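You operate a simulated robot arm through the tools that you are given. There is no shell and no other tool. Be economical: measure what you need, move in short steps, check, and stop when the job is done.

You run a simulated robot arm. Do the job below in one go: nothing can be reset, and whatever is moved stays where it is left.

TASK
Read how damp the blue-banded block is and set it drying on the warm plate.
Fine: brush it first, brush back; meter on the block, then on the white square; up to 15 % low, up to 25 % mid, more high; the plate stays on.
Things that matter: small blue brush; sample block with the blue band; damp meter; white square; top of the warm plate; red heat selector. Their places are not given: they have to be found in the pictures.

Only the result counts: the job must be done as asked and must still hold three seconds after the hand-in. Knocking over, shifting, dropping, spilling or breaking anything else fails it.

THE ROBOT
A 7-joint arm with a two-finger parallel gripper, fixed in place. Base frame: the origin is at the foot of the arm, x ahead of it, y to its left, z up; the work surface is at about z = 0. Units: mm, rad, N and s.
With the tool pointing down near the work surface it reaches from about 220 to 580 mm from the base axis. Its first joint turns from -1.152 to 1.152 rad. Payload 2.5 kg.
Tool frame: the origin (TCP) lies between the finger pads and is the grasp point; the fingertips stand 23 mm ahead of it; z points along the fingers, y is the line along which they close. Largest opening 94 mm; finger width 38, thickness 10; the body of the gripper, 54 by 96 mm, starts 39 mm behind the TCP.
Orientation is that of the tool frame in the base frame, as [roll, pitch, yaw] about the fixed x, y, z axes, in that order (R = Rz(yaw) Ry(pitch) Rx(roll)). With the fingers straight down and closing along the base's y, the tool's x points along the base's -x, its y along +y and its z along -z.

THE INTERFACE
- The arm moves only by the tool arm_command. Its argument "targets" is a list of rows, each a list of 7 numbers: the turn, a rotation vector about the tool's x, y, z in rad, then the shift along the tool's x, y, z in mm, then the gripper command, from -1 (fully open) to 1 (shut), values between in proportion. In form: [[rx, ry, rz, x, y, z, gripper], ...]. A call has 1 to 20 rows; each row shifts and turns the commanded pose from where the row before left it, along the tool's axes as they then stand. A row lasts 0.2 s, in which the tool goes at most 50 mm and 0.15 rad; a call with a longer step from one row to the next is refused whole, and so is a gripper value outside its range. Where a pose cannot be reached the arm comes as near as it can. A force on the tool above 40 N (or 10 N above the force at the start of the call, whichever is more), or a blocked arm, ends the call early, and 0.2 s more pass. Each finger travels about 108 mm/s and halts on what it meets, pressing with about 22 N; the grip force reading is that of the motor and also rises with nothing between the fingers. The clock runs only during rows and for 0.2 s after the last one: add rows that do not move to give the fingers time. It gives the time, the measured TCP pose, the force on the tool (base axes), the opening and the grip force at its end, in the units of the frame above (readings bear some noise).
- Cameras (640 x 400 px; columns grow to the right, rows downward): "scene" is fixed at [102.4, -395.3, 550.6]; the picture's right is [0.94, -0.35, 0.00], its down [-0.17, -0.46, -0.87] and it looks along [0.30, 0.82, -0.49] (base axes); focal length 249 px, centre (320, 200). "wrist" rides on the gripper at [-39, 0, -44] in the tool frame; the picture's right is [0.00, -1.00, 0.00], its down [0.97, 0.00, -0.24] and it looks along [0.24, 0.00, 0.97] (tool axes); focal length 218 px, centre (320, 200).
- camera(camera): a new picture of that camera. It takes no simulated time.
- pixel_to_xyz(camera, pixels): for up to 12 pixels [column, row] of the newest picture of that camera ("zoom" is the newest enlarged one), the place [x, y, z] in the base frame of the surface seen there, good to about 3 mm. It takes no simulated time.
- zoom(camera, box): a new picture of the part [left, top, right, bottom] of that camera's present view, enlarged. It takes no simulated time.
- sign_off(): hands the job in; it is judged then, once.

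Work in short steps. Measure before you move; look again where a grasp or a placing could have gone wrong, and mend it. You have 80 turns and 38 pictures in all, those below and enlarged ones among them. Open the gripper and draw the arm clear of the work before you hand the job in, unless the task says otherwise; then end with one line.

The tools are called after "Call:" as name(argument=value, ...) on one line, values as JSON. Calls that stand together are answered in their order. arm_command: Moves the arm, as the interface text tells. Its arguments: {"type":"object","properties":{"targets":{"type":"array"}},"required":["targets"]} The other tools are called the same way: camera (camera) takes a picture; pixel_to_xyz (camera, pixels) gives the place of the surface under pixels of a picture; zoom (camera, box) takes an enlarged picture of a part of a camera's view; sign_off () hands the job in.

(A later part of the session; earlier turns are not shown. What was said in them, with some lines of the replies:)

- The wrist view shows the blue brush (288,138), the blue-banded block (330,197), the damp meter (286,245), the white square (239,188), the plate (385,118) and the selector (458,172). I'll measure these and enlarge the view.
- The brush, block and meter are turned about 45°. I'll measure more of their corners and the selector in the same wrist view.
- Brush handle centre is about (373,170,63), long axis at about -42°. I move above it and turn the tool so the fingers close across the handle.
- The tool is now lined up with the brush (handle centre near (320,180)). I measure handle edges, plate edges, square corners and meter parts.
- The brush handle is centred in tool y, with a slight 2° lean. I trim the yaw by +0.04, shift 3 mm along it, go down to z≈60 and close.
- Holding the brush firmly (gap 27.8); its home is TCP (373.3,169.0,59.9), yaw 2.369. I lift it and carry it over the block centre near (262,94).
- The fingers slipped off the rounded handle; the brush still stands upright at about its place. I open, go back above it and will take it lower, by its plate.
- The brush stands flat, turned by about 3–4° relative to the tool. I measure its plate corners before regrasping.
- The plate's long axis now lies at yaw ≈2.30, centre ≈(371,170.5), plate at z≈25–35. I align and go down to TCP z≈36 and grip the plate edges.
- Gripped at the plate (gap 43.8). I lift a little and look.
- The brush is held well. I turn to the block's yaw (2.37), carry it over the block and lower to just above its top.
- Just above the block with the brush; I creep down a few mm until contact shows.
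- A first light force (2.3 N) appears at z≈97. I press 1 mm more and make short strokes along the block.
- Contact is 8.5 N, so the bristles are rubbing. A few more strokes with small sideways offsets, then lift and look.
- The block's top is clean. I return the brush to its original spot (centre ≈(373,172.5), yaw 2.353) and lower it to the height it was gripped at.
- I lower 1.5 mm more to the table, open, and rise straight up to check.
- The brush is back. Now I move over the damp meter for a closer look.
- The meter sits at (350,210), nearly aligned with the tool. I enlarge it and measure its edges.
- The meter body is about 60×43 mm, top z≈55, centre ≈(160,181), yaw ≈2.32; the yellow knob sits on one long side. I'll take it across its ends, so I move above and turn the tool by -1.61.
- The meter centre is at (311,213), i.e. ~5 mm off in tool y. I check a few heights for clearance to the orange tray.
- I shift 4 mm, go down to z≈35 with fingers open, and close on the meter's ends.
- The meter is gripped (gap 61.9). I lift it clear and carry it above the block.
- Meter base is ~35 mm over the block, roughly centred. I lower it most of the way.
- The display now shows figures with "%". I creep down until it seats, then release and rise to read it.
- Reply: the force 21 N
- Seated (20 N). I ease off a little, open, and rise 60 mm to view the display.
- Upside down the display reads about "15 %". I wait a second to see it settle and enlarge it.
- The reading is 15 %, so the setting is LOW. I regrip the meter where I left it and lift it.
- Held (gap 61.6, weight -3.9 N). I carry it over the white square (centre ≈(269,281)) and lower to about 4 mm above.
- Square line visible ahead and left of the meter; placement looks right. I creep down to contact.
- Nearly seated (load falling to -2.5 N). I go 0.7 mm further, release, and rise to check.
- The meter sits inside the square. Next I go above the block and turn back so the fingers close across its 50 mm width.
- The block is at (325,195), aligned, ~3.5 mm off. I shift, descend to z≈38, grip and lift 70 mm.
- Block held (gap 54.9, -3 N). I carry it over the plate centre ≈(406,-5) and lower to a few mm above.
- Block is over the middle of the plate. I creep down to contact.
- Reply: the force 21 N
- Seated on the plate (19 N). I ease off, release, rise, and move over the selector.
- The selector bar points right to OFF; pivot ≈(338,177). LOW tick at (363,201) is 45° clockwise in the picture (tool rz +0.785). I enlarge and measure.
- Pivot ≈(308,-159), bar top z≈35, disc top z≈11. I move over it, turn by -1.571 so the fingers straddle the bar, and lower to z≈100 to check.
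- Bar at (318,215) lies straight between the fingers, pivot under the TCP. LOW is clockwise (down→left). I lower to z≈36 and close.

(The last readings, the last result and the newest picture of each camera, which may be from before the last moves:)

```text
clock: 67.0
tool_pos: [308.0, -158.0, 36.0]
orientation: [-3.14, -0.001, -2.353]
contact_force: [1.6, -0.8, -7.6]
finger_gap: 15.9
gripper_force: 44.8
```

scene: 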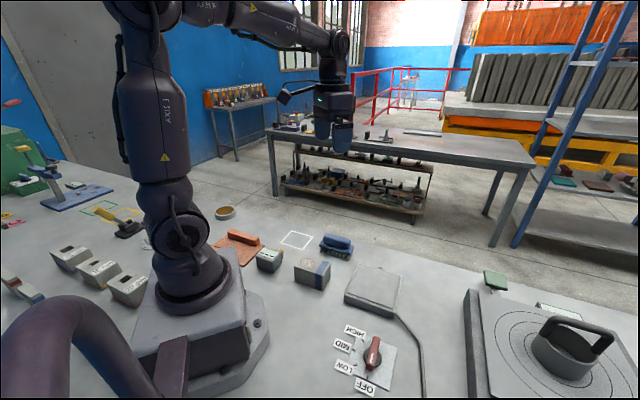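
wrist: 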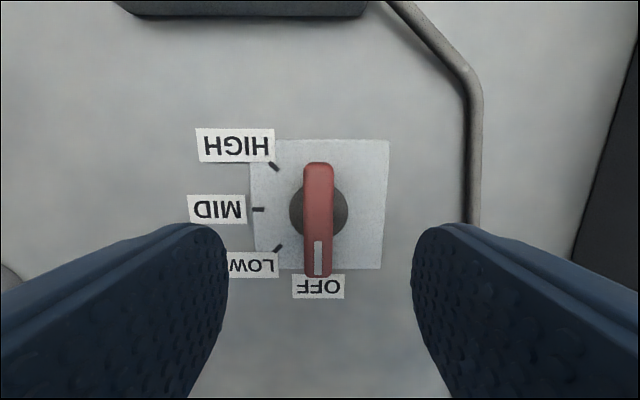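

Bar gripped (gap 15.9). I turn +0.785 to LOW in steps.

Call:
arm_command(targets=[[0, 0, 0.131, 0, 0, 0, 0.8], [0, 0, 0.131, 0, 0, 0, 0.8], [0, 0, 0.131, 0, 0, 0, 0.8], [0, 0, 0.131, 0, 0, 0, 0.8], [0, 0, 0.131, 0, 0, 0, 0.8], [0, 0, 0.131, 0, 0, 0, 0.8], [0, 0, 0, 0, 0, 0, 0.8], [0, 0, 0, 0, 0, 0, 0.8]])

```text
clock: 68.8
tool_pos: [309.1, -159.5, 35.2]
orientation: [-3.141, 0.003, -3.141]
contact_force: [2.7, -10.7, 3.1]
finger_gap: 15.7
gripper_force: 45.0
```

Turned fully to yaw -3.141 (+45°). I open, rise and look at the selector.

Call:
arm_command(targets=[[0, 0, 0, 0, 0, 0, 0.4], [0, 0, 0, 0, 0, 0, 0], [0, 0, 0, 0, 0, 0, -0.3], [0, 0, 0, 0, 0, -30, -0.3], [0, 0, 0, 0, 0, -45, -0.5], [0, 0, 0, 0, 0, -45, -0.5], [0, 0, 0, 0, 0, 0, -0.5]])

Call:
zoom(camera="wrist", box=[220, 100, 420, 300])

```text
clock: 70.4
tool_pos: [308.8, -158.4, 156.2]
orientation: [-3.142, -0.001, -3.141]
contact_force: [0.5, 0.5, 0.3]
finger_gap: 70.5
gripper_force: 0.0
```

```text
2.00 times, centred on (320, 200) of wrist
```

zoom: 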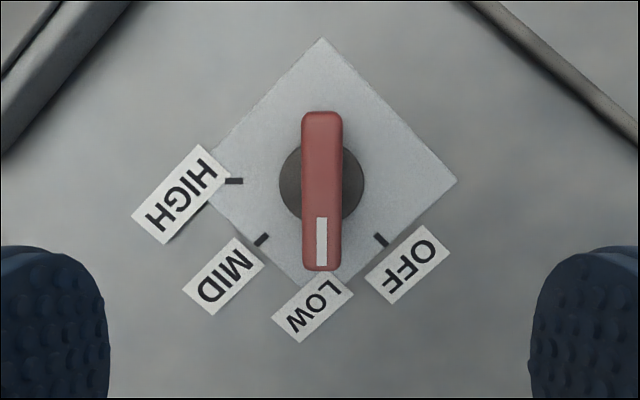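

The selector points at LOW. I raise the arm clear and take a last overall picture.

Call:
arm_command(targets=[[0, 0, 0, 0, 0, -45, -1], [0, 0, 0, 0, 0, -45, -1], [0, 0, 0, 0, 0, -45, -1], [0, 0, 0, 0, 0, -45, -1], [0, 0, 0, 0, 0, 0, -1]])

Call:
camera(camera="scene")

Call:
camera(camera="wrist")

```text
clock: 71.6
tool_pos: [308.8, -157.4, 336.9]
orientation: [-3.141, 0.0, -3.139]
contact_force: [-0.2, 0.2, 0.0]
finger_gap: 93.9
gripper_force: 0.2
```

```text
4 pictures are left
```

scene: 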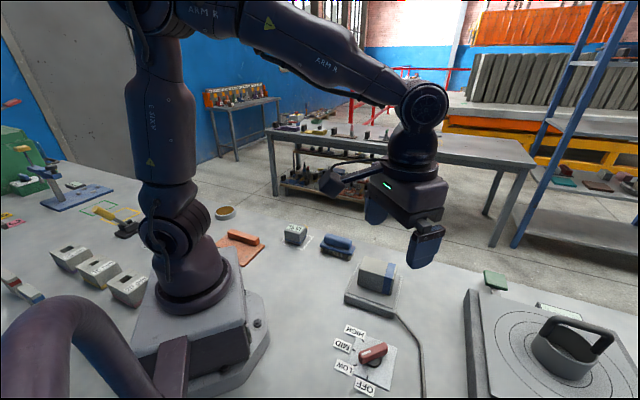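

```text
3 pictures are left
```

wrist: 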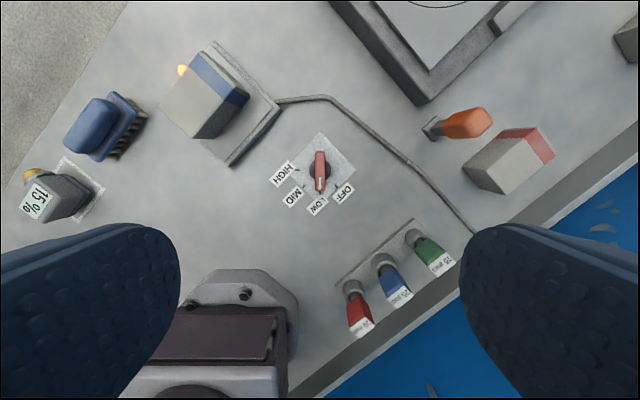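

The plate lamp is lit at (183,70), the block stands on the plate, the selector is on LOW, the meter is in the white square and the brush is back. I hand in.

Call:
sign_off()

```text
The job is handed in.
```

The blue-banded block read 15 % damp after brushing, so it is drying on the warm plate with the selector on LOW; the meter is on the white square and the brush is back in its place, within a few mm.
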